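You operate a simulated robot arm through the tools that you are given. There is no shell and no other tool.

The job below is to be done with a simulated two-armed robot. You get a single attempt, and the scene is never put back.

## Task
Pick up the purple box with the earliest date from the top of the grey bench with one hand, pass it to the other hand and put it on the top shelf of the narrow rack.

Only the result counts: the job must be done as asked and must still hold three seconds after the hand-in. Knocking over, shifting, dropping, spilling or breaking anything else fails it.

## Robot
Two 7-joint arms with two-finger parallel grippers on one trunk, on a base that moves. Base frame: it is fixed to the floor where the robot stands at the start and does not move with it; the origin is under the middle of the robot, x ahead of it, y to its left, z up; the surface under the hand at the start is at about z = 0.8. Units: m, rad, N and s.
The left shoulder is at the start at [0.02, 0.113, 1.222], the right one opposite. With the tool pointing down near the work surface each hand reaches from about 0.14 to 0.58 m from the robot's upright axis, wherever it stands, measured 20 degrees to its own side. Places, roughly: top shelf of the narrow rack [1.6, 3.1, 1.6]. Payload 1.57 kg a hand.
Tool frame (each hand has its own): the origin (TCP) lies between the finger pads and is the grasp point; the fingertips stand 0.03 m ahead of it; z points along the fingers, y is the line along which they close. Largest opening 0.08 m; finger width 0.017, thickness 0.012; the body of the gripper, 0.04 by 0.082 m, starts 0.08 m behind the TCP.
Orientation is that of the tool frame in the base frame, as a unit quaternion [w, x, y, z]. With the fingers straight down and closing along the base's y, the tool's x points along the base's -x, its y along +y and its z along -z.

## Interface
- The arms move only by the tool nudge_tool. It takes "left_steps", "right_steps" or both (then of equal length, played together; a hand with none holds still); each is a list of rows, each an object (a shift or turn left out is 0, a gripper value left out holds the last) with "delta_pos": the shift along the base's x, y, z in units of 30 mm (1.0 is 30 mm), a list of three; "rotation": the turn, a rotation vector about the base's x, y, z in units of 4 degrees (1.0 is 4 degrees), a list of three; "fingers": the opening, from 0 (shut) to 1 (fully open). In form: [{"delta_pos": [tx, ty, tz], "rotation": [ax, ay, az], "fingers": fingers}, ...]. A call has 1 to 20 rows; each row shifts and turns the commanded pose from where the row before left it. A call with a number of a shift or a turn outside -1 to 1 is refused whole. A row lasts 0.2 s, in which the tool goes at most 0.05 m and 0.15 rad; a call with a longer step from one row to the next is refused whole, and so is a gripper value outside its range. Where a pose cannot be reached the arm comes as near as it can. A force on the tool above 40 N (or 10 N above the force at the start of the call, whichever is more), or a blocked arm, ends the call early, and 0.2 s more pass. Each finger travels about 0.045 m/s and halts on what it meets, pressing with about 38 N; the grip force reading is that of the motor and also rises with nothing between the fingers. The clock runs only during rows and for 0.2 s after the last one: add rows that do not move to give the fingers time. It gives the time, the measured TCP pose, the force on the tool (base axes), the opening and the grip force at its end, in the units of the frame above (readings bear some noise), with the torque about the TCP (base axes, N m) and any sound that the robot's microphone picked up, and new pictures: "views" is both (left out), scene, wrist or none (wrist: the cameras of the hands that moved).
- Cameras (640 x 400 px; columns grow to the right, rows downward): "scene" is now at [0.0946, -0.002, 1.3553]; the picture's right is [-0.11, -0.99, 0.00], its down [-0.53, 0.06, -0.84] and it looks along [0.84, -0.10, -0.54] (base axes); focal length 256 px, centre (320, 200). "left" rides on the left gripper at [0.072, 0.007, -0.122] in its tool frame; the picture's right is [-0.09, 1.00, 0.00], its down [-0.84, -0.08, -0.54] and it looks along [-0.54, -0.05, 0.84] (tool axes); focal length 238 px, centre (320, 200). "right" rides on the right gripper at [0.072, -0.007, -0.122] in its tool frame; the picture's right is [0.09, 1.00, 0.00], its down [-0.84, 0.08, -0.54] and it looks along [-0.54, 0.05, 0.84] (tool axes); focal length 238 px, centre (320, 200). There is no depth. A picture from a camera that has moved, and an enlarged one, comes with that camera's place and axes in the base frame and with its lens. The place of the scene camera against the robot may be out by one fixed shift of up to 0.012 m in any direction.
- move_column(by): moves the trunk up (or, below 0, down) by that many m; the arms and the scene camera ride with it, the base frame stays. It gives what a move gives, with no picture.
- drive_base(legs): drives the robot by 1 to 6 legs, each [ahead, left, turn to the left] in m, m and rad, along the robot's own axes; the way and the turn of a leg run together, so that a leg with both is an arc; at most 1.5 m and 3.142 rad a leg. The arms and the cameras ride along, it lands a little off, and it stops where it bumps. It gives what a move gives, and a new picture of the scene camera.
- pan_tilt(pan, tilt): turns the head with the scene camera to pan (to the left, within 1.396 rad either way) and tilt (down, from -0.506 to 1.204), counted from straight ahead of the robot. It gives what a move gives, and a new picture of the scene camera.
- close_up(camera, box): a new picture of the part [left, top, right, bottom] of that camera's present view, enlarged. It takes no simulated time.
- sign_off(): hands the job in; it is judged then, once.

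Nothing tells you exact positions but the pictures and the camera data. Unless the task says otherwise, let go and move clear before handing in.

The tools are called after "Request:" as name(argument=value, ...) on one line, values as JSON. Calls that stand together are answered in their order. nudge_tool: Moves the arms, as the interface text tells. Its arguments: {"type":"object","properties":{"left_steps":{"type":"array","items":{"type":"object","properties":{"delta_pos":{"type":"array","items":{"type":"number"}},"rotation":{"type":"array","items":{"type":"number"}},"fingers":{"type":"number"}}}},"right_steps":{"type":"array","items":{"type":"object","properties":{"delta_pos":{"type":"array","items":{"type":"number"}},"rotation":{"type":"array","items":{"type":"number"}},"fingers":{"type":"number"}}}},"views":{"type":"string","enum":["both","scene","wrist","none"]}},"required":[]} The other tools are called the same way: move_column (by) moves the trunk up or down; drive_base (legs) drives the base; pan_tilt (pan, tilt) turns the head that bears the scene camera; close_up (camera, box) takes an enlarged picture of a part of a camera's view; sign_off () hands the job in.

At the start:

```text
time_s: 0.0
left_ee_pos: [0.4671, 0.1075, 1.0795]
left_tcp_rot: [-0.001, -0.001, 1.0, -0.001]
left_contact_force: [-0.7, 0.2, 0.2]
left_wrist_torque: [-0.01, -0.04, -0.01]
left_gripper_width: 0.08
left_grip_force: 0.0
right_ee_pos: [0.4024, -0.3492, 1.051]
right_tcp_rot: [0.0, 0.0, 1.0, -0.001]
right_contact_force: [-0.1, -1.0, -0.1]
right_wrist_torque: [0.0, 0.0, -0.02]
right_gripper_width: 0.08
right_grip_force: 0.1
trunk travel left (down, up): [-0.275, 0.295]
robot x, y, heading: [0.0012, -0.0004, -0.003]
head pan, tilt (commanded): [-0.113, 0.565]
```

scene: 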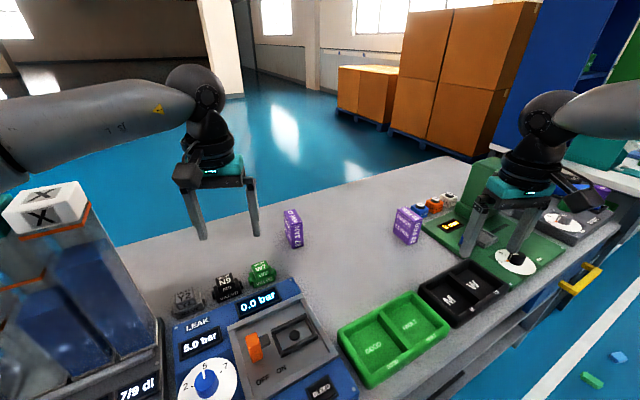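
right: 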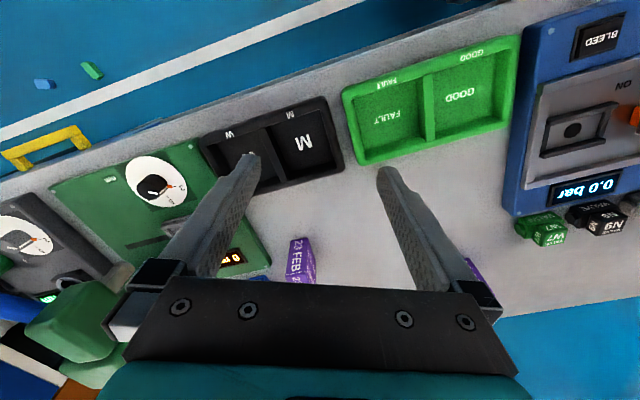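
left: 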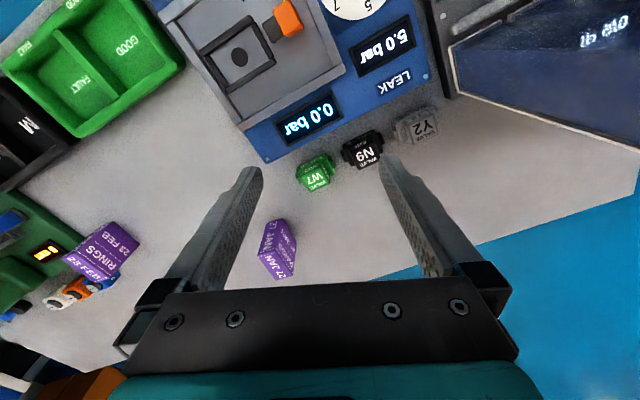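

I see two purple boxes on the grey bench, one near the middle and one to the right, and there may be more further right. I'll enlarge the pictures to read the dates before moving anything.

Request:
close_up(camera="scene", box=[260, 180, 460, 280])

Request:
close_up(camera="left", box=[240, 200, 320, 290])

Request:
close_up(camera="left", box=[40, 200, 160, 300])

Request:
close_up(camera="scene", box=[540, 140, 640, 230])

Request:
close_up(camera="right", box=[260, 220, 360, 300])

```text
3.20 times, centred on (360, 230) of scene
camera zoom: at [0.0946, -0.002, 1.3553], right [-0.11, -0.99, 0.0], down [-0.53, 0.06, -0.84], along [0.84, -0.1, -0.54], focal length 821 px, centre (192, 104)
```

zoom: 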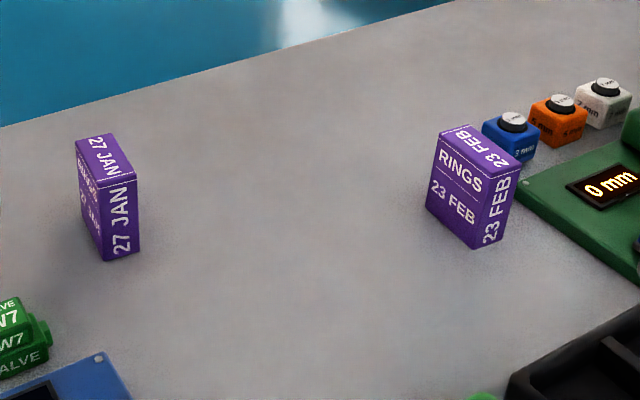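

```text
4.44 times, centred on (280, 245) of left
camera zoom: at [0.3948, 0.1128, 1.2], right [0.09, 1.0, 0.0], down [0.84, -0.08, 0.54], along [0.54, -0.05, -0.84], focal length 1059 px, centre (498, 0)
```

zoom: 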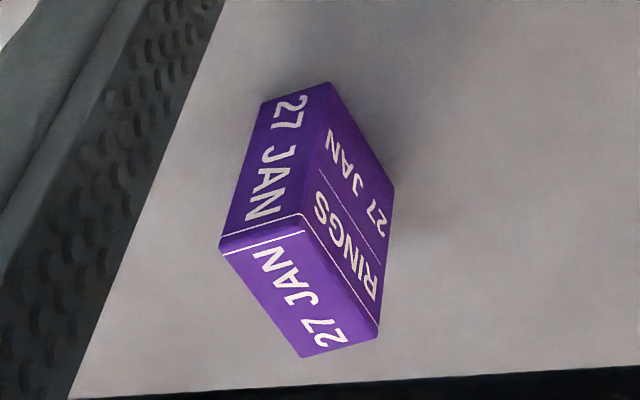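

```text
4.00 times, centred on (100, 250) of left
camera zoom: at [0.3948, 0.1128, 1.2], right [0.09, 1.0, 0.0], down [0.84, -0.08, 0.54], along [0.54, -0.05, -0.84], focal length 953 px, centre (1200, 0)
```

zoom: 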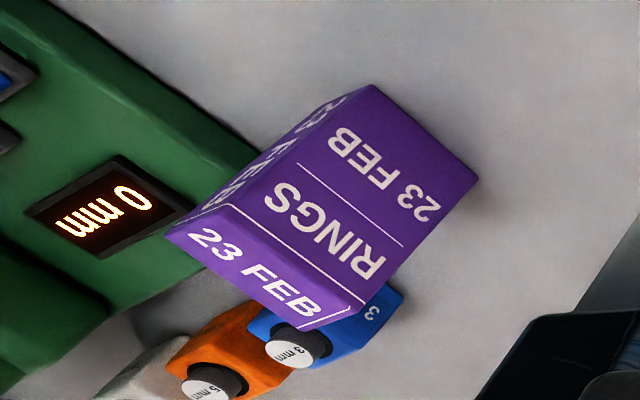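

```text
4.44 times, centred on (590, 185) of scene
camera zoom: at [0.0946, -0.002, 1.3553], right [-0.11, -0.99, 0.0], down [-0.53, 0.06, -0.84], along [0.84, -0.1, -0.54], focal length 1140 px, centre (-880, 267)
```

zoom: 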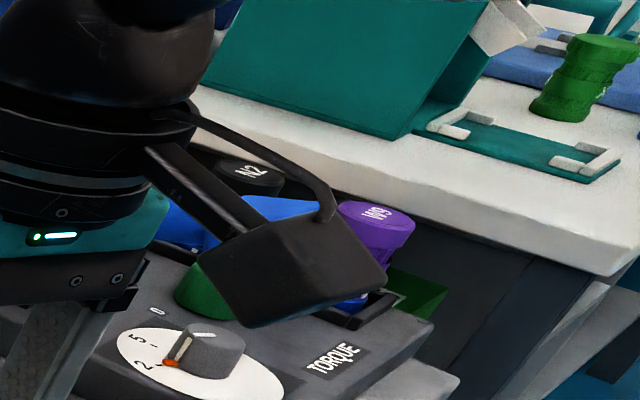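

```text
5.00 times, centred on (310, 260) of right
camera zoom: at [0.3307, -0.3561, 1.1743], right [-0.09, 1.0, 0.0], down [0.84, 0.08, 0.54], along [0.54, 0.05, -0.84], focal length 1192 px, centre (370, -100)
```

zoom: 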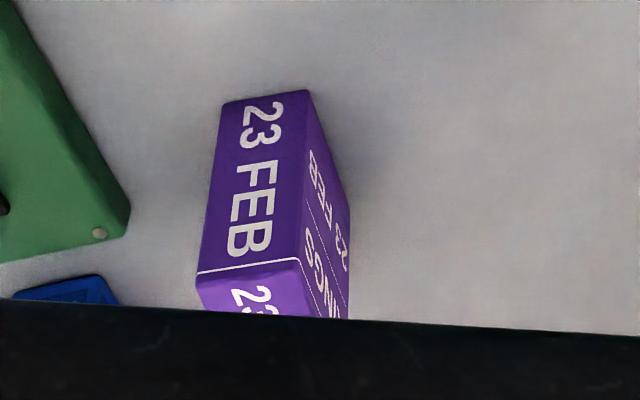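

The box near the middle reads 27 JAN and the right one reads 23 FEB. I'll pan the head to check for other purple boxes on the bench and to find the narrow rack.

Request:
pan_tilt(pan=1.1, tilt=0.3)

Request:
pan_tilt(pan=0.5, tilt=0.6)

Request:
pan_tilt(pan=-0.7, tilt=0.6)

Request:
pan_tilt(pan=-1.3, tilt=0.5)

```text
time_s: 1.4
left_ee_pos: [0.4655, 0.1077, 1.079]
left_tcp_rot: [-0.001, -0.001, 1.0, 0.0]
left_contact_force: [0.4, 0.1, 0.0]
left_wrist_torque: [-0.01, 0.05, 0.01]
left_gripper_width: 0.0797
left_grip_force: 0.1
right_ee_pos: [0.4019, -0.3498, 1.0499]
right_tcp_rot: [0.0, 0.0, 1.0, 0.0]
right_contact_force: [0.9, -0.3, -0.4]
right_wrist_torque: [0.0, 0.01, -0.02]
right_gripper_width: 0.0802
right_grip_force: 0.0
trunk travel left (down, up): [-0.275, 0.295]
robot x, y, heading: [-0.0001, -0.003, 0.004]
head pan, tilt (commanded): [1.1, 0.3]
camera scene: at [0.0483, 0.0914, 1.3797], right [0.89, -0.45, 0.0], down [-0.13, -0.26, -0.96], along [0.43, 0.85, -0.3], focal length 256 px, centre (320, 200)
```

scene: 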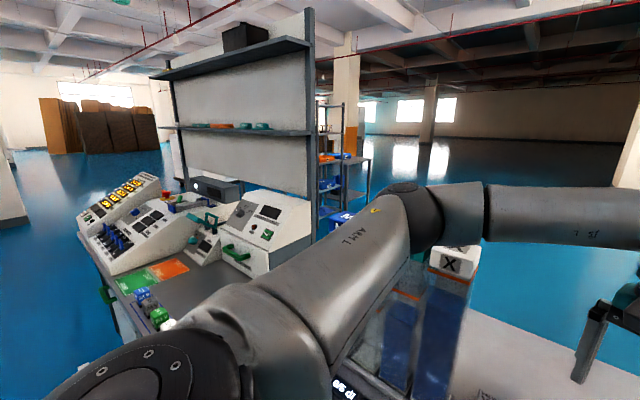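

```text
time_s: 2.4
left_ee_pos: [0.4666, 0.1074, 1.0787]
left_tcp_rot: [0.0, -0.001, 1.0, 0.001]
left_contact_force: [-0.4, -0.3, -0.1]
left_wrist_torque: [0.02, 0.01, 0.02]
left_gripper_width: 0.08
left_grip_force: 0.1
right_ee_pos: [0.4014, -0.3487, 1.0503]
right_tcp_rot: [0.0, 0.0, 1.0, 0.0]
right_contact_force: [0.6, 1.1, 0.0]
right_wrist_torque: [0.02, -0.01, 0.0]
right_gripper_width: 0.0801
right_grip_force: 0.1
trunk travel left (down, up): [-0.275, 0.295]
robot x, y, heading: [-0.0004, 0.0006, -0.006]
head pan, tilt (commanded): [0.499, 0.6]
camera scene: at [0.0834, 0.0506, 1.3522], right [0.48, -0.88, 0.0], down [-0.5, -0.27, -0.83], along [0.72, 0.4, -0.56], focal length 256 px, centre (320, 200)
```

scene: 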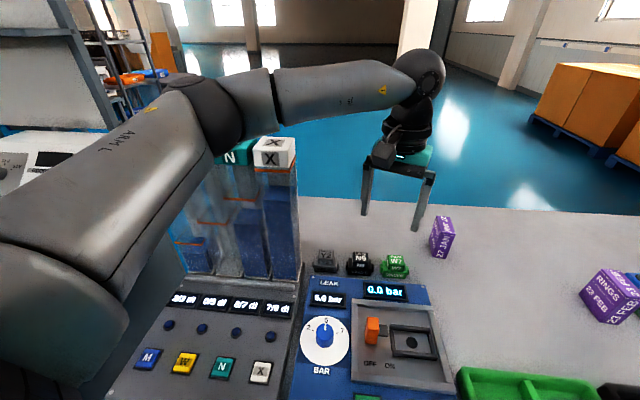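

```text
time_s: 3.8
left_ee_pos: [0.4675, 0.107, 1.0789]
left_tcp_rot: [0.0, -0.001, 1.0, 0.0]
left_contact_force: [0.6, 0.6, 0.2]
left_wrist_torque: [-0.02, 0.01, 0.03]
left_gripper_width: 0.08
left_grip_force: 0.0
right_ee_pos: [0.4018, -0.35, 1.0512]
right_tcp_rot: [-0.001, 0.0, 1.0, 0.0]
right_contact_force: [-0.6, -0.3, 0.3]
right_wrist_torque: [0.0, 0.0, 0.02]
right_gripper_width: 0.0798
right_grip_force: 0.1
trunk travel left (down, up): [-0.275, 0.295]
robot x, y, heading: [0.0007, 0.0003, 0.0]
head pan, tilt (commanded): [-0.7, 0.6]
camera scene: at [0.0735, -0.0487, 1.3522], right [-0.64, -0.77, 0.0], down [-0.43, 0.36, -0.83], along [0.63, -0.53, -0.56], focal length 256 px, centre (320, 200)
```

scene: 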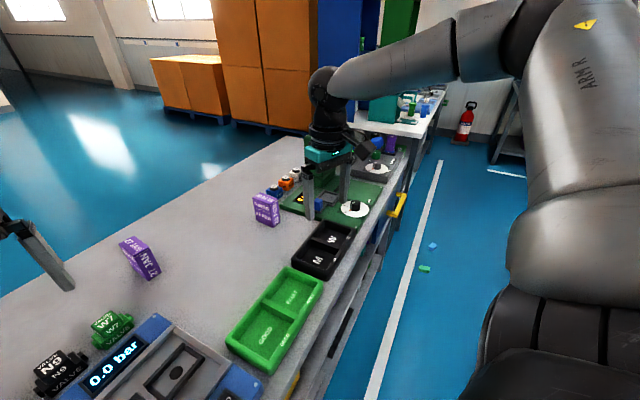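

```text
time_s: 4.8
left_ee_pos: [0.4665, 0.1079, 1.0799]
left_tcp_rot: [-0.001, -0.002, 1.0, 0.0]
left_contact_force: [-0.1, 0.4, 0.4]
left_wrist_torque: [0.01, -0.04, 0.01]
left_gripper_width: 0.0801
left_grip_force: 0.1
right_ee_pos: [0.4024, -0.3496, 1.0505]
right_tcp_rot: [0.0, 0.001, 1.0, 0.0]
right_contact_force: [0.7, -0.1, 0.0]
right_wrist_torque: [-0.03, -0.02, 0.01]
right_gripper_width: 0.0799
right_grip_force: 0.0
trunk travel left (down, up): [-0.275, 0.295]
robot x, y, heading: [0.0018, 0.005, -0.001]
head pan, tilt (commanded): [-1.3, 0.499]
camera scene: at [0.0302, -0.0795, 1.3613], right [-0.96, -0.27, 0.0], down [-0.13, 0.46, -0.88], along [0.24, -0.85, -0.48], focal length 256 px, centre (320, 200)
```

scene: 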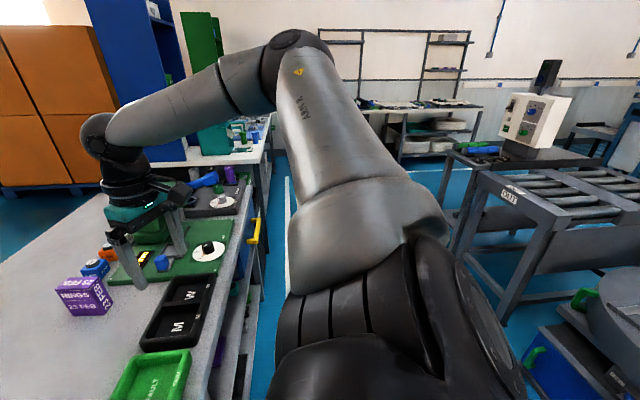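

Only the two purple boxes show so far, and 27 JAN is the earlier one. The narrow rack seems to stand behind the wide shelving to my left, so I'll look at it more closely.

Request:
pan_tilt(pan=1.1, tilt=0.0)

Request:
close_up(camera="scene", box=[290, 120, 410, 320])

Request:
close_up(camera="right", box=[0, 130, 320, 400])

```text
time_s: 7.0
left_ee_pos: [0.4663, 0.1072, 1.0788]
left_tcp_rot: [-0.001, 0.0, 1.0, 0.0]
left_contact_force: [0.6, 0.5, -0.3]
left_wrist_torque: [-0.03, 0.02, -0.03]
left_gripper_width: 0.0798
left_grip_force: 0.0
right_ee_pos: [0.4025, -0.3487, 1.0501]
right_tcp_rot: [0.0, 0.0, 1.0, 0.0]
right_contact_force: [-0.1, -0.3, -0.3]
right_wrist_torque: [-0.03, 0.01, 0.01]
right_gripper_width: 0.0801
right_grip_force: 0.1
trunk travel left (down, up): [-0.275, 0.295]
robot x, y, heading: [0.0005, 0.0005, -0.003]
head pan, tilt (commanded): [1.1, 0.0]
camera scene: at [0.0467, 0.0884, 1.4074], right [0.89, -0.45, 0.0], down [0.0, 0.0, -1.0], along [0.45, 0.89, 0.0], focal length 256 px, centre (320, 200)
```

scene: 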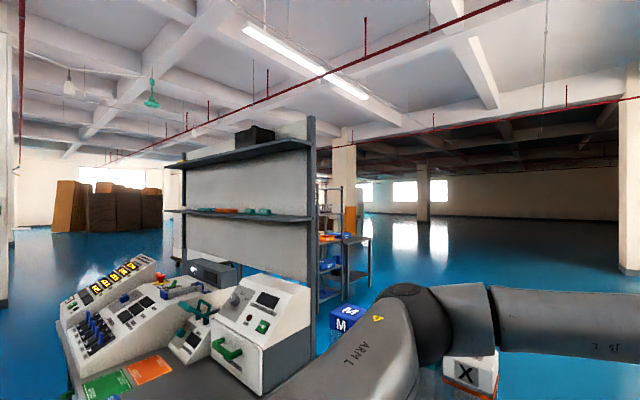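

```text
2.00 times, centred on (350, 220) of scene
camera zoom: at [0.0467, 0.0884, 1.4074], right [0.89, -0.45, 0.0], down [0.0, 0.0, -1.0], along [0.45, 0.89, 0.0], focal length 513 px, centre (260, 160)
```

zoom: 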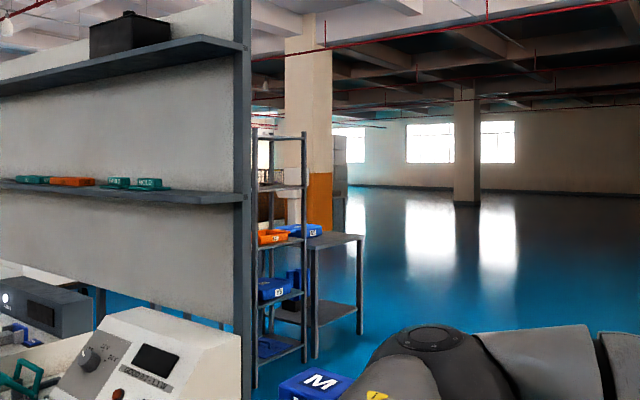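

```text
1.48 times, centred on (160, 265) of right
camera zoom: at [0.3307, -0.3561, 1.1743], right [-0.09, 1.0, 0.0], down [0.84, 0.08, 0.54], along [0.54, 0.05, -0.84], focal length 353 px, centre (557, 104)
```

zoom: 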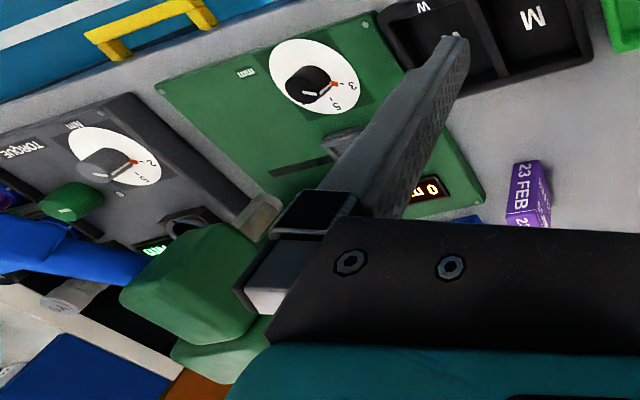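

The narrow rack stands to the left at about 3.4 m, with its top shelf near z≈1.57. I put the 27 JAN box at about (0.73, 0.0), 0.035 x 0.072 x 0.088 m and yawed about 17°, which may be beyond a straight-down reach. I'll look down to see how the base sits against the bench.

Request:
pan_tilt(pan=0.0, tilt=1.2)

Request:
pan_tilt(pan=-0.9, tilt=1.2)

Request:
pan_tilt(pan=0.9, tilt=1.2)

```text
time_s: 8.4
left_ee_pos: [0.4666, 0.1067, 1.0786]
left_tcp_rot: [-0.001, -0.001, 1.0, 0.0]
left_contact_force: [0.2, -0.5, 0.6]
left_wrist_torque: [0.03, -0.02, 0.0]
left_gripper_width: 0.08
left_grip_force: 0.0
right_ee_pos: [0.4021, -0.3492, 1.0501]
right_tcp_rot: [0.0, 0.001, 1.0, 0.0]
right_contact_force: [0.8, -0.1, 0.0]
right_wrist_torque: [0.02, 0.01, 0.0]
right_gripper_width: 0.0802
right_grip_force: 0.0
trunk travel left (down, up): [-0.275, 0.295]
robot x, y, heading: [0.0, -0.001, -0.004]
head pan, tilt (commanded): [0.0, 1.201]
camera scene: at [0.0618, 0.0083, 1.3076], right [0.0, -1.0, 0.0], down [-0.93, 0.0, -0.36], along [0.36, 0.0, -0.93], focal length 256 px, centre (320, 200)
```

scene: 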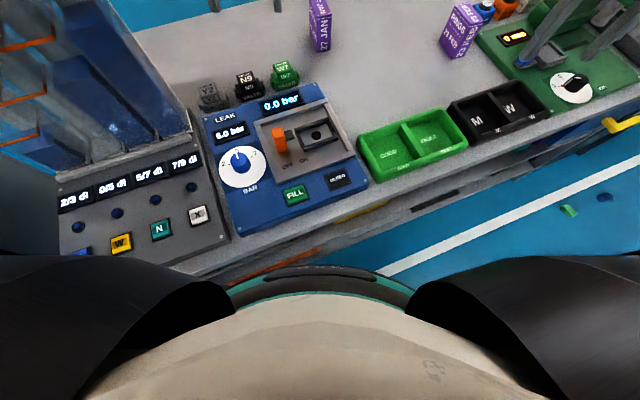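

```text
time_s: 9.6
left_ee_pos: [0.467, 0.1079, 1.0796]
left_tcp_rot: [-0.001, 0.0, 1.0, 0.0]
left_contact_force: [0.2, 0.8, -0.2]
left_wrist_torque: [0.0, 0.03, 0.03]
left_gripper_width: 0.0801
left_grip_force: 0.1
right_ee_pos: [0.4031, -0.3485, 1.0506]
right_tcp_rot: [0.0, 0.0, 1.0, 0.0]
right_contact_force: [-0.1, 0.4, -0.5]
right_wrist_torque: [0.03, 0.0, -0.01]
right_gripper_width: 0.0803
right_grip_force: 0.1
trunk travel left (down, up): [-0.275, 0.295]
robot x, y, heading: [-0.0038, 0.0008, 0.002]
head pan, tilt (commanded): [-0.901, 1.201]
camera scene: at [0.0406, -0.0356, 1.3076], right [-0.78, -0.62, 0.0], down [-0.58, 0.73, -0.36], along [0.23, -0.28, -0.93], focal length 256 px, centre (320, 200)
```

scene: 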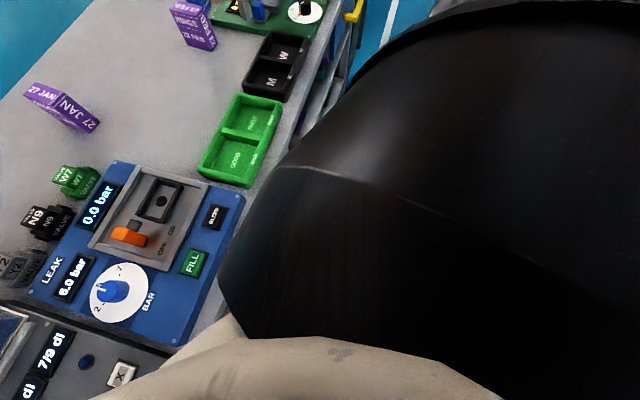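

```text
time_s: 11.4
left_ee_pos: [0.4665, 0.1069, 1.0791]
left_tcp_rot: [0.0, -0.001, 1.0, 0.0]
left_contact_force: [0.3, -0.2, 0.2]
left_wrist_torque: [0.03, 0.02, 0.01]
left_gripper_width: 0.08
left_grip_force: 0.0
right_ee_pos: [0.4009, -0.3494, 1.0512]
right_tcp_rot: [0.001, 0.0, 1.0, 0.0]
right_contact_force: [0.2, 0.1, -0.3]
right_wrist_torque: [-0.02, 0.0, -0.03]
right_gripper_width: 0.08
right_grip_force: 0.1
trunk travel left (down, up): [-0.275, 0.295]
robot x, y, heading: [-0.0015, 0.0013, 0.001]
head pan, tilt (commanded): [0.901, 1.201]
camera scene: at [0.0406, 0.052, 1.3076], right [0.78, -0.62, 0.0], down [-0.58, -0.73, -0.36], along [0.23, 0.28, -0.93], focal length 256 px, centre (320, 200)
```

scene: 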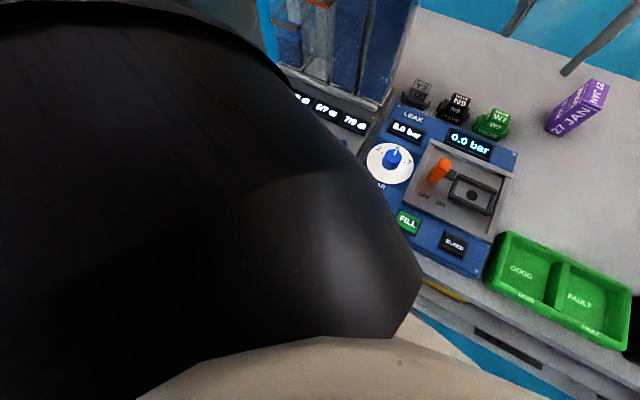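

The base front sits right at the bench edge, so the box is a long reach from here. I'll raise the trunk and look around to map the benches, the aisle and the way to the rack.

Request:
move_column(by=0.29)

Request:
pan_tilt(pan=1.39, tilt=0.45)

Request:
pan_tilt(pan=0.8, tilt=0.35)

Request:
pan_tilt(pan=-0.3, tilt=0.35)

Request:
pan_tilt(pan=-1.39, tilt=0.45)

```text
time_s: 14.3
left_ee_pos: [0.4671, 0.1085, 1.3694]
left_tcp_rot: [-0.001, -0.001, 1.0, 0.0]
left_contact_force: [-0.3, -1.0, 0.4]
left_wrist_torque: [0.01, -0.01, 0.03]
left_gripper_width: 0.0804
left_grip_force: 0.1
right_ee_pos: [0.402, -0.3489, 1.3406]
right_tcp_rot: [-0.001, 0.0, 1.0, 0.0]
right_contact_force: [-0.3, -0.1, 0.4]
right_wrist_torque: [-0.02, 0.01, 0.0]
right_gripper_width: 0.08
right_grip_force: 0.0
trunk travel left (down, up): [-0.565, 0.005]
robot x, y, heading: [-0.0033, 0.0043, 0.0]
head pan, tilt (commanded): [0.901, 1.201]
```

```text
time_s: 15.4
left_ee_pos: [0.4658, 0.1088, 1.3689]
left_tcp_rot: [-0.001, -0.001, 1.0, 0.0]
left_contact_force: [-0.1, 0.0, 0.0]
left_wrist_torque: [0.01, 0.02, 0.0]
left_gripper_width: 0.0796
left_grip_force: 0.2
right_ee_pos: [0.4019, -0.3487, 1.3423]
right_tcp_rot: [0.0, -0.001, 1.0, 0.0]
right_contact_force: [0.5, -0.7, 0.1]
right_wrist_torque: [0.0, 0.02, 0.0]
right_gripper_width: 0.08
right_grip_force: 0.0
trunk travel left (down, up): [-0.565, 0.005]
robot x, y, heading: [-0.0004, 0.0002, 0.001]
head pan, tilt (commanded): [1.389, 0.45]
camera scene: at [0.0225, 0.0987, 1.6557], right [0.98, -0.18, 0.0], down [-0.08, -0.43, -0.9], along [0.16, 0.89, -0.44], focal length 256 px, centre (320, 200)
```

scene: 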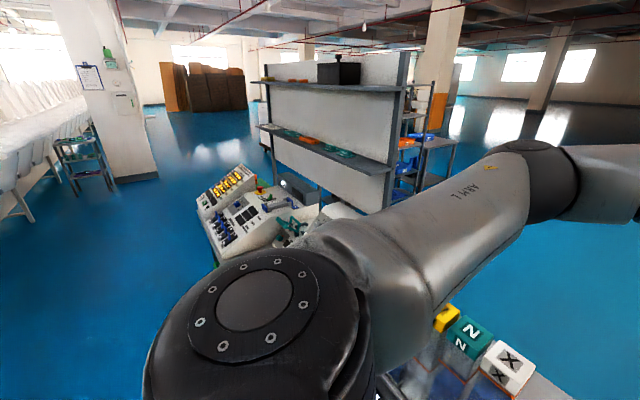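

```text
time_s: 16.4
left_ee_pos: [0.4665, 0.1081, 1.3681]
left_tcp_rot: [-0.001, -0.001, 1.0, 0.0]
left_contact_force: [-0.3, -0.1, 0.7]
left_wrist_torque: [0.01, -0.01, -0.01]
left_gripper_width: 0.08
left_grip_force: 0.1
right_ee_pos: [0.4022, -0.349, 1.3416]
right_tcp_rot: [0.0, 0.0, 1.0, 0.0]
right_contact_force: [1.3, -0.7, -0.1]
right_wrist_torque: [0.0, 0.02, -0.01]
right_gripper_width: 0.08
right_grip_force: 0.0
trunk travel left (down, up): [-0.565, 0.005]
robot x, y, heading: [-0.0018, -0.0049, -0.003]
head pan, tilt (commanded): [0.799, 0.351]
camera scene: at [0.0707, 0.0751, 1.665], right [0.72, -0.7, 0.0], down [-0.24, -0.25, -0.94], along [0.65, 0.67, -0.34], focal length 256 px, centre (320, 200)
```

scene: 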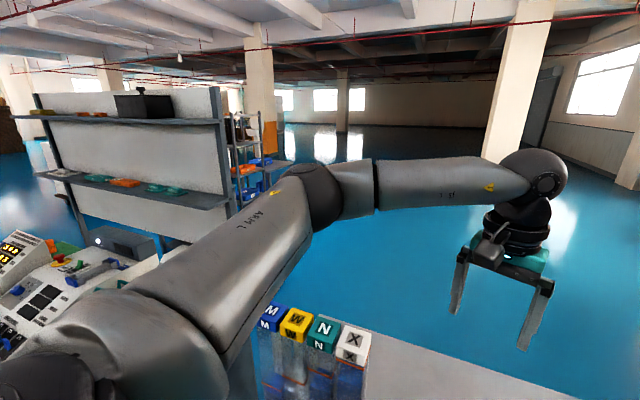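

```text
time_s: 17.8
left_ee_pos: [0.4668, 0.1075, 1.3691]
left_tcp_rot: [-0.002, -0.001, 1.0, -0.001]
left_contact_force: [-0.2, 0.2, 0.6]
left_wrist_torque: [-0.02, 0.02, 0.02]
left_gripper_width: 0.0799
left_grip_force: 0.1
right_ee_pos: [0.402, -0.3485, 1.3412]
right_tcp_rot: [0.0, 0.0, 1.0, 0.0]
right_contact_force: [-0.8, -0.3, -0.2]
right_wrist_torque: [-0.01, 0.02, 0.01]
right_gripper_width: 0.0801
right_grip_force: 0.1
trunk travel left (down, up): [-0.565, 0.005]
robot x, y, heading: [-0.0005, 0.0014, -0.001]
head pan, tilt (commanded): [-0.3, 0.351]
camera scene: at [0.0948, -0.0192, 1.665], right [-0.29, -0.96, 0.0], down [-0.33, 0.1, -0.94], along [0.9, -0.28, -0.34], focal length 256 px, centre (320, 200)
```

scene: 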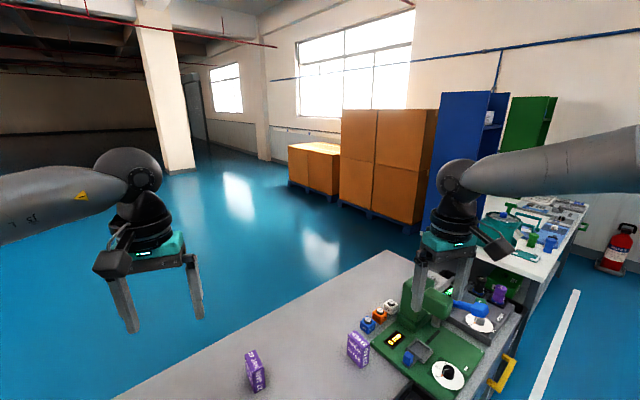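

```text
time_s: 19.1
left_ee_pos: [0.4664, 0.1075, 1.369]
left_tcp_rot: [-0.002, 0.0, 1.0, 0.001]
left_contact_force: [-0.1, -0.4, -0.3]
left_wrist_torque: [0.0, 0.01, 0.02]
left_gripper_width: 0.08
left_grip_force: 0.1
right_ee_pos: [0.4022, -0.3493, 1.3404]
right_tcp_rot: [0.001, 0.0, 1.0, 0.0]
right_contact_force: [0.6, -0.3, -0.1]
right_wrist_torque: [0.02, 0.02, -0.02]
right_gripper_width: 0.0798
right_grip_force: 0.0
trunk travel left (down, up): [-0.565, 0.005]
robot x, y, heading: [0.002, -0.0022, 0.003]
head pan, tilt (commanded): [-1.389, 0.45]
camera scene: at [0.0225, -0.0822, 1.6558], right [-0.98, -0.18, 0.0], down [-0.08, 0.43, -0.9], along [0.16, -0.89, -0.44], focal length 256 px, centre (320, 200)
```

scene: 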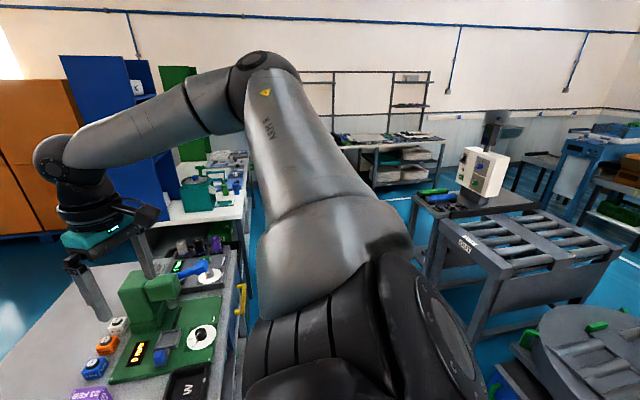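

The grey bench runs roughly parallel to my front, yawed about 22°. A desk continues it to the left, a wide rack stands behind that, and the narrow rack is behind the wide one. I'll measure the near edge and my base footprint from the raised camera.

Request:
pan_tilt(pan=0.0, tilt=1.2)

Request:
close_up(camera="scene", box=[160, 120, 480, 320])

```text
time_s: 20.6
left_ee_pos: [0.4646, 0.108, 1.3696]
left_tcp_rot: [-0.001, -0.001, 1.0, 0.001]
left_contact_force: [0.1, 0.3, -0.4]
left_wrist_torque: [0.03, -0.02, 0.0]
left_gripper_width: 0.0801
left_grip_force: 0.1
right_ee_pos: [0.4021, -0.3485, 1.3414]
right_tcp_rot: [0.0, 0.0, 1.0, 0.0]
right_contact_force: [0.6, 0.5, -0.8]
right_wrist_torque: [0.01, -0.03, 0.0]
right_gripper_width: 0.0799
right_grip_force: 0.0
trunk travel left (down, up): [-0.565, 0.005]
robot x, y, heading: [-0.0019, 0.0003, 0.002]
head pan, tilt (commanded): [0.0, 1.201]
camera scene: at [0.0617, 0.0081, 1.5976], right [0.0, -1.0, 0.0], down [-0.93, 0.0, -0.36], along [0.36, 0.0, -0.93], focal length 256 px, centre (320, 200)
```

scene: 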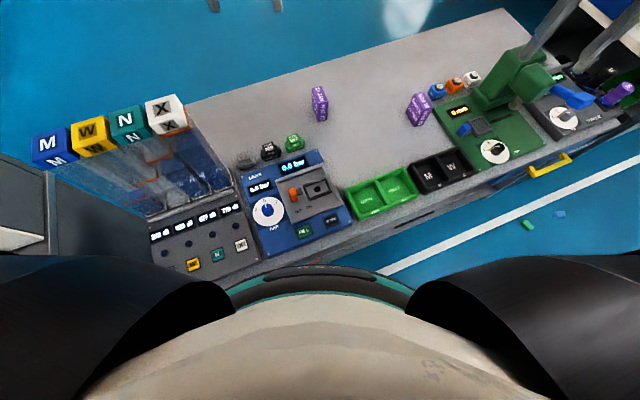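

```text
2.00 times, centred on (320, 220) of scene
camera zoom: at [0.0617, 0.0081, 1.5976], right [0.0, -1.0, 0.0], down [-0.93, 0.0, -0.36], along [0.36, 0.0, -0.93], focal length 513 px, centre (320, 160)
```

zoom: 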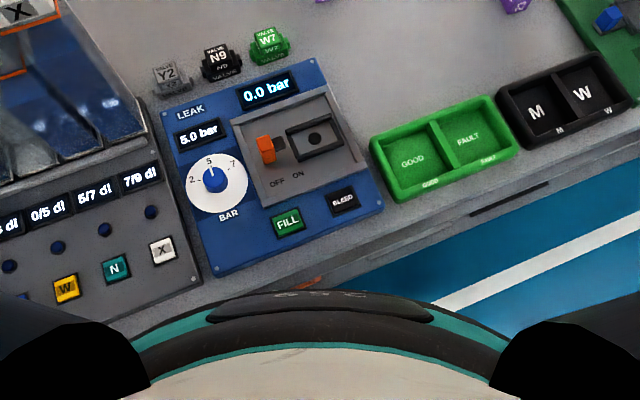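

Request:
close_up(camera="scene", box=[300, 170, 460, 270])

Request:
pan_tilt(pan=-0.6, tilt=0.9)

Request:
pan_tilt(pan=0.6, tilt=0.9)

```text
4.00 times, centred on (380, 220) of scene
camera zoom: at [0.0617, 0.0081, 1.5976], right [0.0, -1.0, 0.0], down [-0.93, 0.0, -0.36], along [0.36, 0.0, -0.93], focal length 1026 px, centre (80, 120)
```

zoom: 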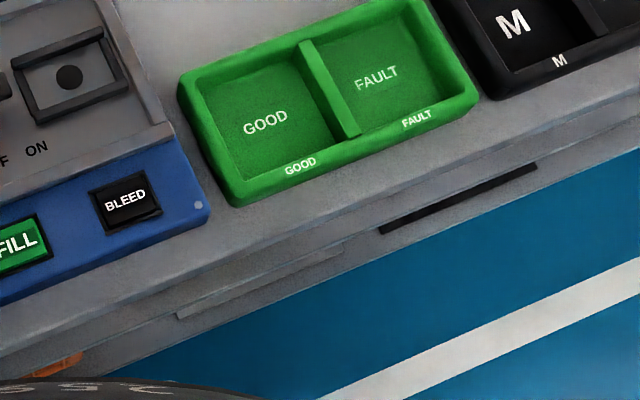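

```text
time_s: 21.6
left_ee_pos: [0.4674, 0.1083, 1.3684]
left_tcp_rot: [0.0, -0.001, 1.0, 0.0]
left_contact_force: [0.4, -0.7, 0.0]
left_wrist_torque: [0.0, 0.01, 0.03]
left_gripper_width: 0.0801
left_grip_force: 0.0
right_ee_pos: [0.4025, -0.3484, 1.3405]
right_tcp_rot: [0.0, 0.0, 1.0, 0.0]
right_contact_force: [0.1, 0.5, -0.7]
right_wrist_torque: [0.0, -0.02, 0.01]
right_gripper_width: 0.0801
right_grip_force: 0.0
trunk travel left (down, up): [-0.565, 0.005]
robot x, y, heading: [0.0014, 0.0025, -0.004]
head pan, tilt (commanded): [-0.6, 0.901]
camera scene: at [0.0682, -0.0344, 1.6174], right [-0.56, -0.83, 0.0], down [-0.65, 0.44, -0.62], along [0.51, -0.35, -0.78], focal length 256 px, centre (320, 200)
```

scene: 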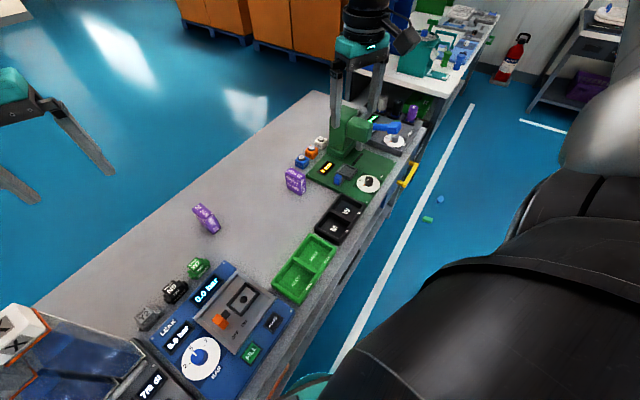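

```text
time_s: 23.0
left_ee_pos: [0.4666, 0.1072, 1.3693]
left_tcp_rot: [0.0, -0.001, 1.0, 0.0]
left_contact_force: [-0.3, 0.8, 0.3]
left_wrist_torque: [0.0, 0.03, 0.02]
left_gripper_width: 0.0798
left_grip_force: 0.1
right_ee_pos: [0.4016, -0.3495, 1.3399]
right_tcp_rot: [0.0, 0.0, 1.0, 0.0]
right_contact_force: [0.1, 0.0, 0.0]
right_wrist_torque: [0.01, -0.02, 0.01]
right_gripper_width: 0.0801
right_grip_force: 0.1
trunk travel left (down, up): [-0.565, 0.005]
robot x, y, heading: [-0.0019, 0.0006, 0.001]
head pan, tilt (commanded): [0.6, 0.901]
camera scene: at [0.0682, 0.0508, 1.6174], right [0.56, -0.83, 0.0], down [-0.65, -0.44, -0.62], along [0.51, 0.35, -0.78], focal length 256 px, centre (320, 200)
```

scene: 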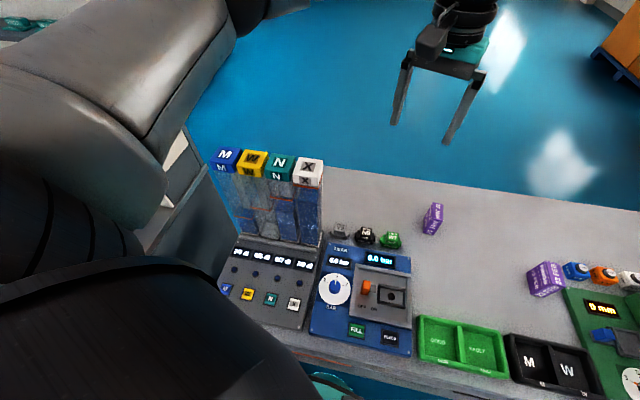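

The near edge is about 0.2 m ahead of my axis, and the lower shelf sits flush with it. The box is only about 0.26 m from the bench's far edge, so the far side is the better place to pick it. I'll repeat the earlier view from this height to triangulate the wide rack and the narrow rack.

Request:
pan_tilt(pan=1.1, tilt=0.0)

Request:
close_up(camera="scene", box=[150, 100, 400, 380])

Request:
pan_tilt(pan=1.39, tilt=0.8)

```text
time_s: 24.2
left_ee_pos: [0.4668, 0.1077, 1.3695]
left_tcp_rot: [-0.001, -0.001, 1.0, 0.0]
left_contact_force: [0.9, -0.2, 0.7]
left_wrist_torque: [-0.02, 0.0, 0.0]
left_gripper_width: 0.0802
left_grip_force: 0.0
right_ee_pos: [0.4028, -0.3503, 1.3419]
right_tcp_rot: [0.0, 0.0, 1.0, 0.001]
right_contact_force: [-0.5, -0.1, -0.1]
right_wrist_torque: [-0.02, 0.0, 0.02]
right_gripper_width: 0.0799
right_grip_force: 0.1
trunk travel left (down, up): [-0.565, 0.005]
robot x, y, heading: [0.0023, 0.0009, 0.0]
head pan, tilt (commanded): [1.1, 0.0]
camera scene: at [0.0467, 0.0885, 1.6974], right [0.89, -0.45, 0.0], down [0.0, 0.0, -1.0], along [0.45, 0.89, 0.0], focal length 256 px, centre (320, 200)
```

scene: 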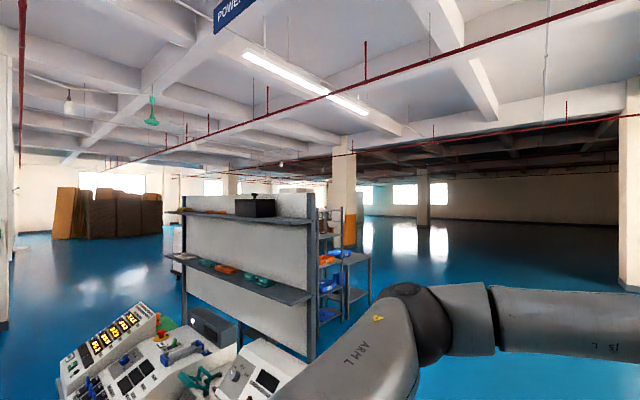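

```text
1.43 times, centred on (275, 240) of scene
camera zoom: at [0.0467, 0.0885, 1.6974], right [0.89, -0.45, 0.0], down [0.0, 0.0, -1.0], along [0.45, 0.89, 0.0], focal length 366 px, centre (384, 143)
```

zoom: 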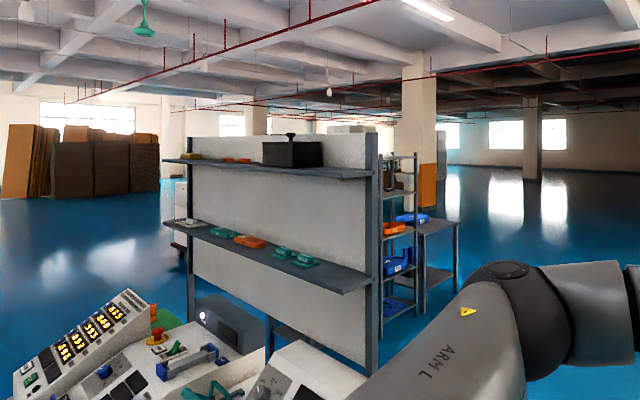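

```text
time_s: 25.3
left_ee_pos: [0.4664, 0.1075, 1.3691]
left_tcp_rot: [-0.001, -0.001, 1.0, 0.0]
left_contact_force: [-0.5, 0.6, 0.1]
left_wrist_torque: [0.02, 0.0, 0.01]
left_gripper_width: 0.0803
left_grip_force: 0.0
right_ee_pos: [0.4022, -0.3496, 1.3407]
right_tcp_rot: [-0.001, 0.001, 1.0, 0.0]
right_contact_force: [-0.2, -0.2, -0.5]
right_wrist_torque: [0.02, 0.01, 0.0]
right_gripper_width: 0.0799
right_grip_force: 0.1
trunk travel left (down, up): [-0.565, 0.005]
robot x, y, heading: [0.0011, 0.0021, -0.005]
head pan, tilt (commanded): [1.389, 0.799]
camera scene: at [0.0204, 0.0875, 1.6254], right [0.98, -0.18, 0.0], down [-0.13, -0.7, -0.7], along [0.13, 0.69, -0.72], focal length 256 px, centre (320, 200)
```

scene: 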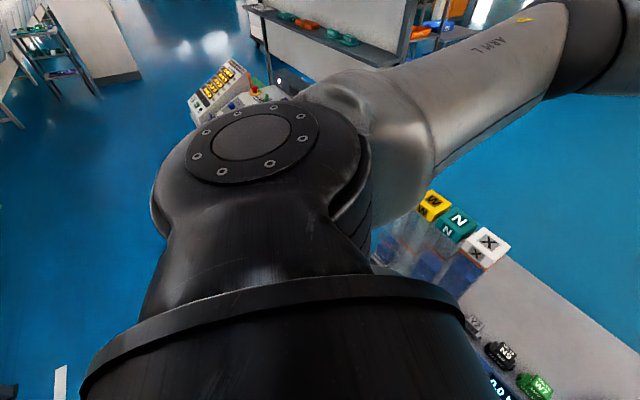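

Comparing the two heights shows the wide rack is only about 1 m away and forms the back of the left desk (t≈0.7–2.0 along the bench line). The narrow rack stands free in open floor behind it. I'll back off slightly and turn left to face along the aisle.

Request:
drive_base(legs=[[-0.12, -0.05, 0.0], [0.0, 0.0, 1.957]])

Request:
pan_tilt(pan=0.0, tilt=0.45)

```text
time_s: 31.4
left_ee_pos: [-0.4048, 0.3344, 1.3695]
left_tcp_rot: [0.0, 0.838, -0.545, 0.001]
left_contact_force: [0.5, -0.4, -0.4]
left_wrist_torque: [0.01, 0.03, -0.01]
left_gripper_width: 0.08
left_grip_force: 0.1
right_ee_pos: [0.0395, 0.4612, 1.3402]
right_tcp_rot: [0.0, 0.837, -0.547, 0.0]
right_contact_force: [-0.2, 0.8, 0.6]
right_wrist_torque: [0.01, 0.01, 0.01]
right_gripper_width: 0.0805
right_grip_force: 0.0
trunk travel left (down, up): [-0.565, 0.005]
robot x, y, heading: [-0.1156, -0.0473, 1.988]
head pan, tilt (commanded): [1.389, 0.799]
camera scene: at [-0.2042, -0.0503, 1.6253], right [-0.23, 0.97, 0.0], down [0.7, 0.17, -0.7], along [-0.68, -0.16, -0.72], focal length 256 px, centre (320, 200)
```

scene: 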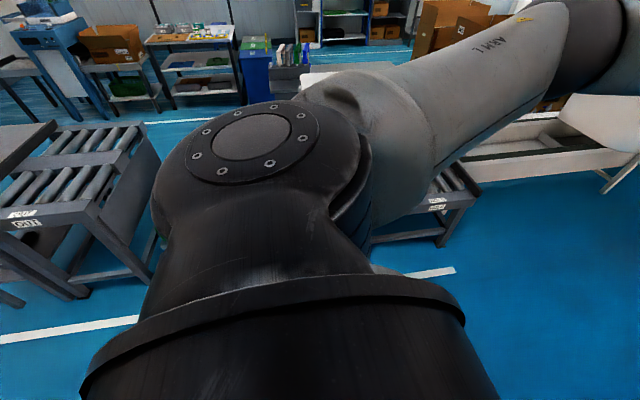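

```text
time_s: 32.9
left_ee_pos: [-0.4047, 0.3343, 1.3698]
left_tcp_rot: [0.0, 0.838, -0.546, 0.001]
left_contact_force: [0.0, -0.7, 0.4]
left_wrist_torque: [0.01, 0.01, 0.01]
left_gripper_width: 0.08
left_grip_force: 0.2
right_ee_pos: [0.04, 0.4598, 1.3416]
right_tcp_rot: [0.0, 0.838, -0.546, -0.001]
right_contact_force: [0.0, 1.0, 0.2]
right_wrist_torque: [-0.01, 0.03, -0.02]
right_gripper_width: 0.0801
right_grip_force: 0.0
trunk travel left (down, up): [-0.565, 0.005]
robot x, y, heading: [-0.1182, -0.0499, 1.985]
head pan, tilt (commanded): [0.0, 0.45]
camera scene: at [-0.1628, 0.0525, 1.6557], right [0.91, 0.4, 0.0], down [0.18, -0.4, -0.9], along [-0.36, 0.82, -0.44], focal length 256 px, centre (320, 200)
```

scene: 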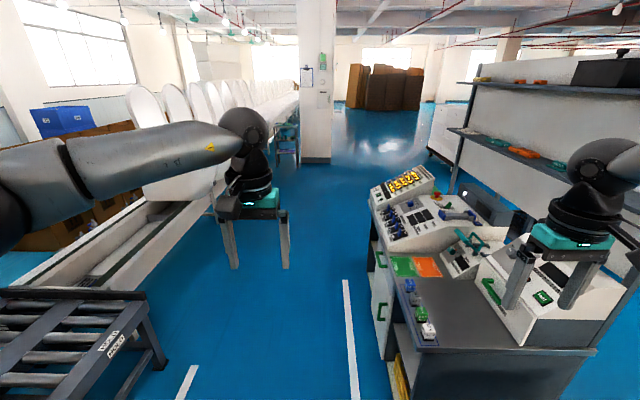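

I'm now facing along the aisle (heading 1.985, with the aisle at about 1.96), and the way ahead is clear. I'll shift slightly left for arm clearance and drive past the left end of the desk.

Request:
drive_base(legs=[[0.0, 0.08, -0.025], [1.2, 0.0, 0.0]])

Request:
pan_tilt(pan=-0.9, tilt=0.35)

```text
time_s: 39.7
left_ee_pos: [-0.9388, 1.4332, 1.3692]
left_tcp_rot: [0.0, 0.833, -0.554, 0.002]
left_contact_force: [-0.5, 0.0, 0.8]
left_wrist_torque: [0.02, 0.0, -0.01]
left_gripper_width: 0.0799
left_grip_force: 0.1
right_ee_pos: [-0.4925, 1.55, 1.3416]
right_tcp_rot: [0.001, 0.832, -0.554, 0.001]
right_contact_force: [-0.2, -0.5, -0.4]
right_wrist_torque: [0.01, -0.03, 0.03]
right_gripper_width: 0.0799
right_grip_force: 0.0
trunk travel left (down, up): [-0.565, 0.005]
robot x, y, heading: [-0.6572, 1.0465, 1.971]
head pan, tilt (commanded): [0.0, 0.45]
camera scene: at [-0.7028, 1.1471, 1.6558], right [0.92, 0.39, 0.0], down [0.17, -0.4, -0.9], along [-0.35, 0.83, -0.44], focal length 256 px, centre (320, 200)
```

scene: 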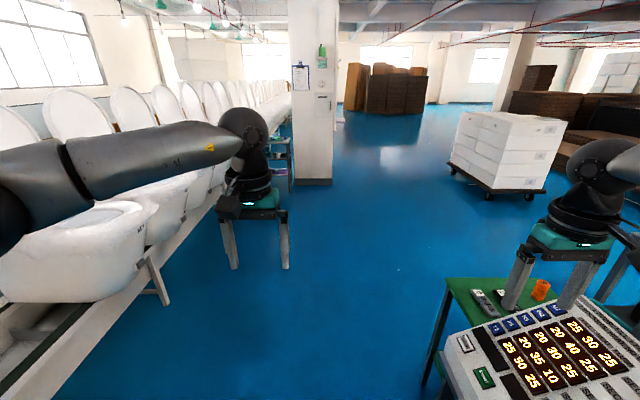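

```text
time_s: 40.9
left_ee_pos: [-0.9395, 1.4331, 1.3684]
left_tcp_rot: [0.0, 0.832, -0.554, 0.0]
left_contact_force: [0.1, 0.3, 0.2]
left_wrist_torque: [-0.02, -0.03, -0.03]
left_gripper_width: 0.0799
left_grip_force: 0.1
right_ee_pos: [-0.4938, 1.5506, 1.3411]
right_tcp_rot: [0.0, 0.833, -0.554, -0.001]
right_contact_force: [0.5, -0.1, -0.2]
right_wrist_torque: [0.03, -0.02, -0.04]
right_gripper_width: 0.0799
right_grip_force: 0.0
trunk travel left (down, up): [-0.565, 0.005]
robot x, y, heading: [-0.6625, 1.0477, 1.964]
head pan, tilt (commanded): [-0.901, 0.351]
camera scene: at [-0.6224, 1.1438, 1.665], right [0.88, -0.48, 0.0], down [-0.17, -0.3, -0.94], along [0.45, 0.82, -0.34], focal length 256 px, centre (320, 200)
```

scene: 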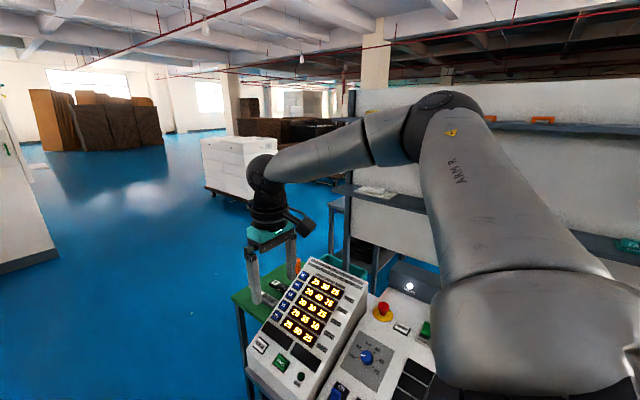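

The aisle is open. I'll drive on past the end of the desk and wide rack, then turn right toward the open floor and look at the narrow rack.

Request:
drive_base(legs=[[1.45, 0.0, 0.0], [0.0, 0.0, -1.571]])

Request:
pan_tilt(pan=-0.2, tilt=0.3)

```text
time_s: 51.9
left_ee_pos: [-0.8436, 2.6563, 1.3681]
left_tcp_rot: [0.0, -0.205, 0.979, 0.0]
left_contact_force: [0.0, 0.4, 0.7]
left_wrist_torque: [-0.04, 0.01, 0.0]
left_gripper_width: 0.0801
left_grip_force: 0.0
right_ee_pos: [-0.7219, 2.2124, 1.3412]
right_tcp_rot: [0.0, -0.204, 0.979, 0.0]
right_contact_force: [-0.2, -0.2, 1.2]
right_wrist_torque: [-0.03, -0.01, -0.02]
right_gripper_width: 0.0799
right_grip_force: 0.0
trunk travel left (down, up): [-0.565, 0.005]
robot x, y, heading: [-1.2293, 2.3715, 0.41]
head pan, tilt (commanded): [-0.901, 0.351]
camera scene: at [-1.1416, 2.3401, 1.665], right [-0.47, -0.88, 0.0], down [-0.3, 0.16, -0.94], along [0.83, -0.44, -0.34], focal length 256 px, centre (320, 200)
```

scene: 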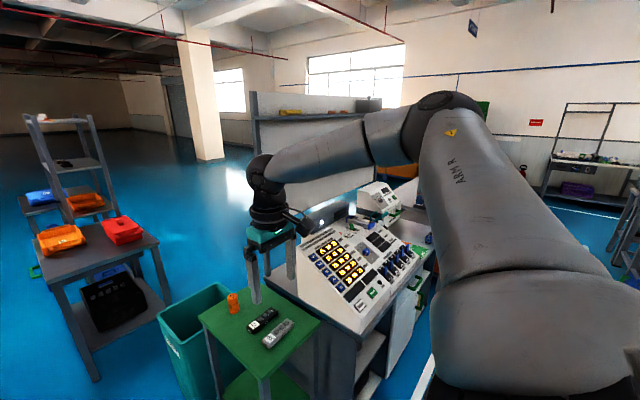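

```text
time_s: 53.0
left_ee_pos: [-0.843, 2.6558, 1.3688]
left_tcp_rot: [0.0, -0.204, 0.979, 0.0]
left_contact_force: [-0.4, 0.3, 0.4]
left_wrist_torque: [-0.03, 0.01, 0.0]
left_gripper_width: 0.0796
left_grip_force: 0.0
right_ee_pos: [-0.722, 2.212, 1.3403]
right_tcp_rot: [0.0, -0.203, 0.979, 0.0]
right_contact_force: [0.4, 0.3, 0.0]
right_wrist_torque: [0.02, 0.01, 0.0]
right_gripper_width: 0.0799
right_grip_force: 0.1
trunk travel left (down, up): [-0.565, 0.005]
robot x, y, heading: [-1.2262, 2.3727, 0.411]
head pan, tilt (commanded): [-0.201, 0.3]
camera scene: at [-1.1324, 2.4033, 1.6697], right [0.21, -0.98, 0.0], down [-0.29, -0.06, -0.96], along [0.93, 0.2, -0.3], focal length 256 px, centre (320, 200)
```

scene: 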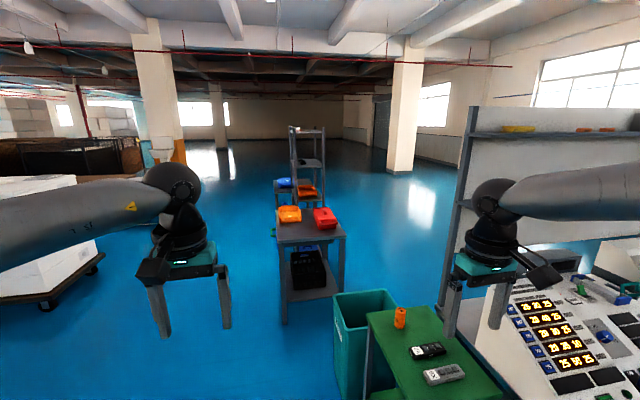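

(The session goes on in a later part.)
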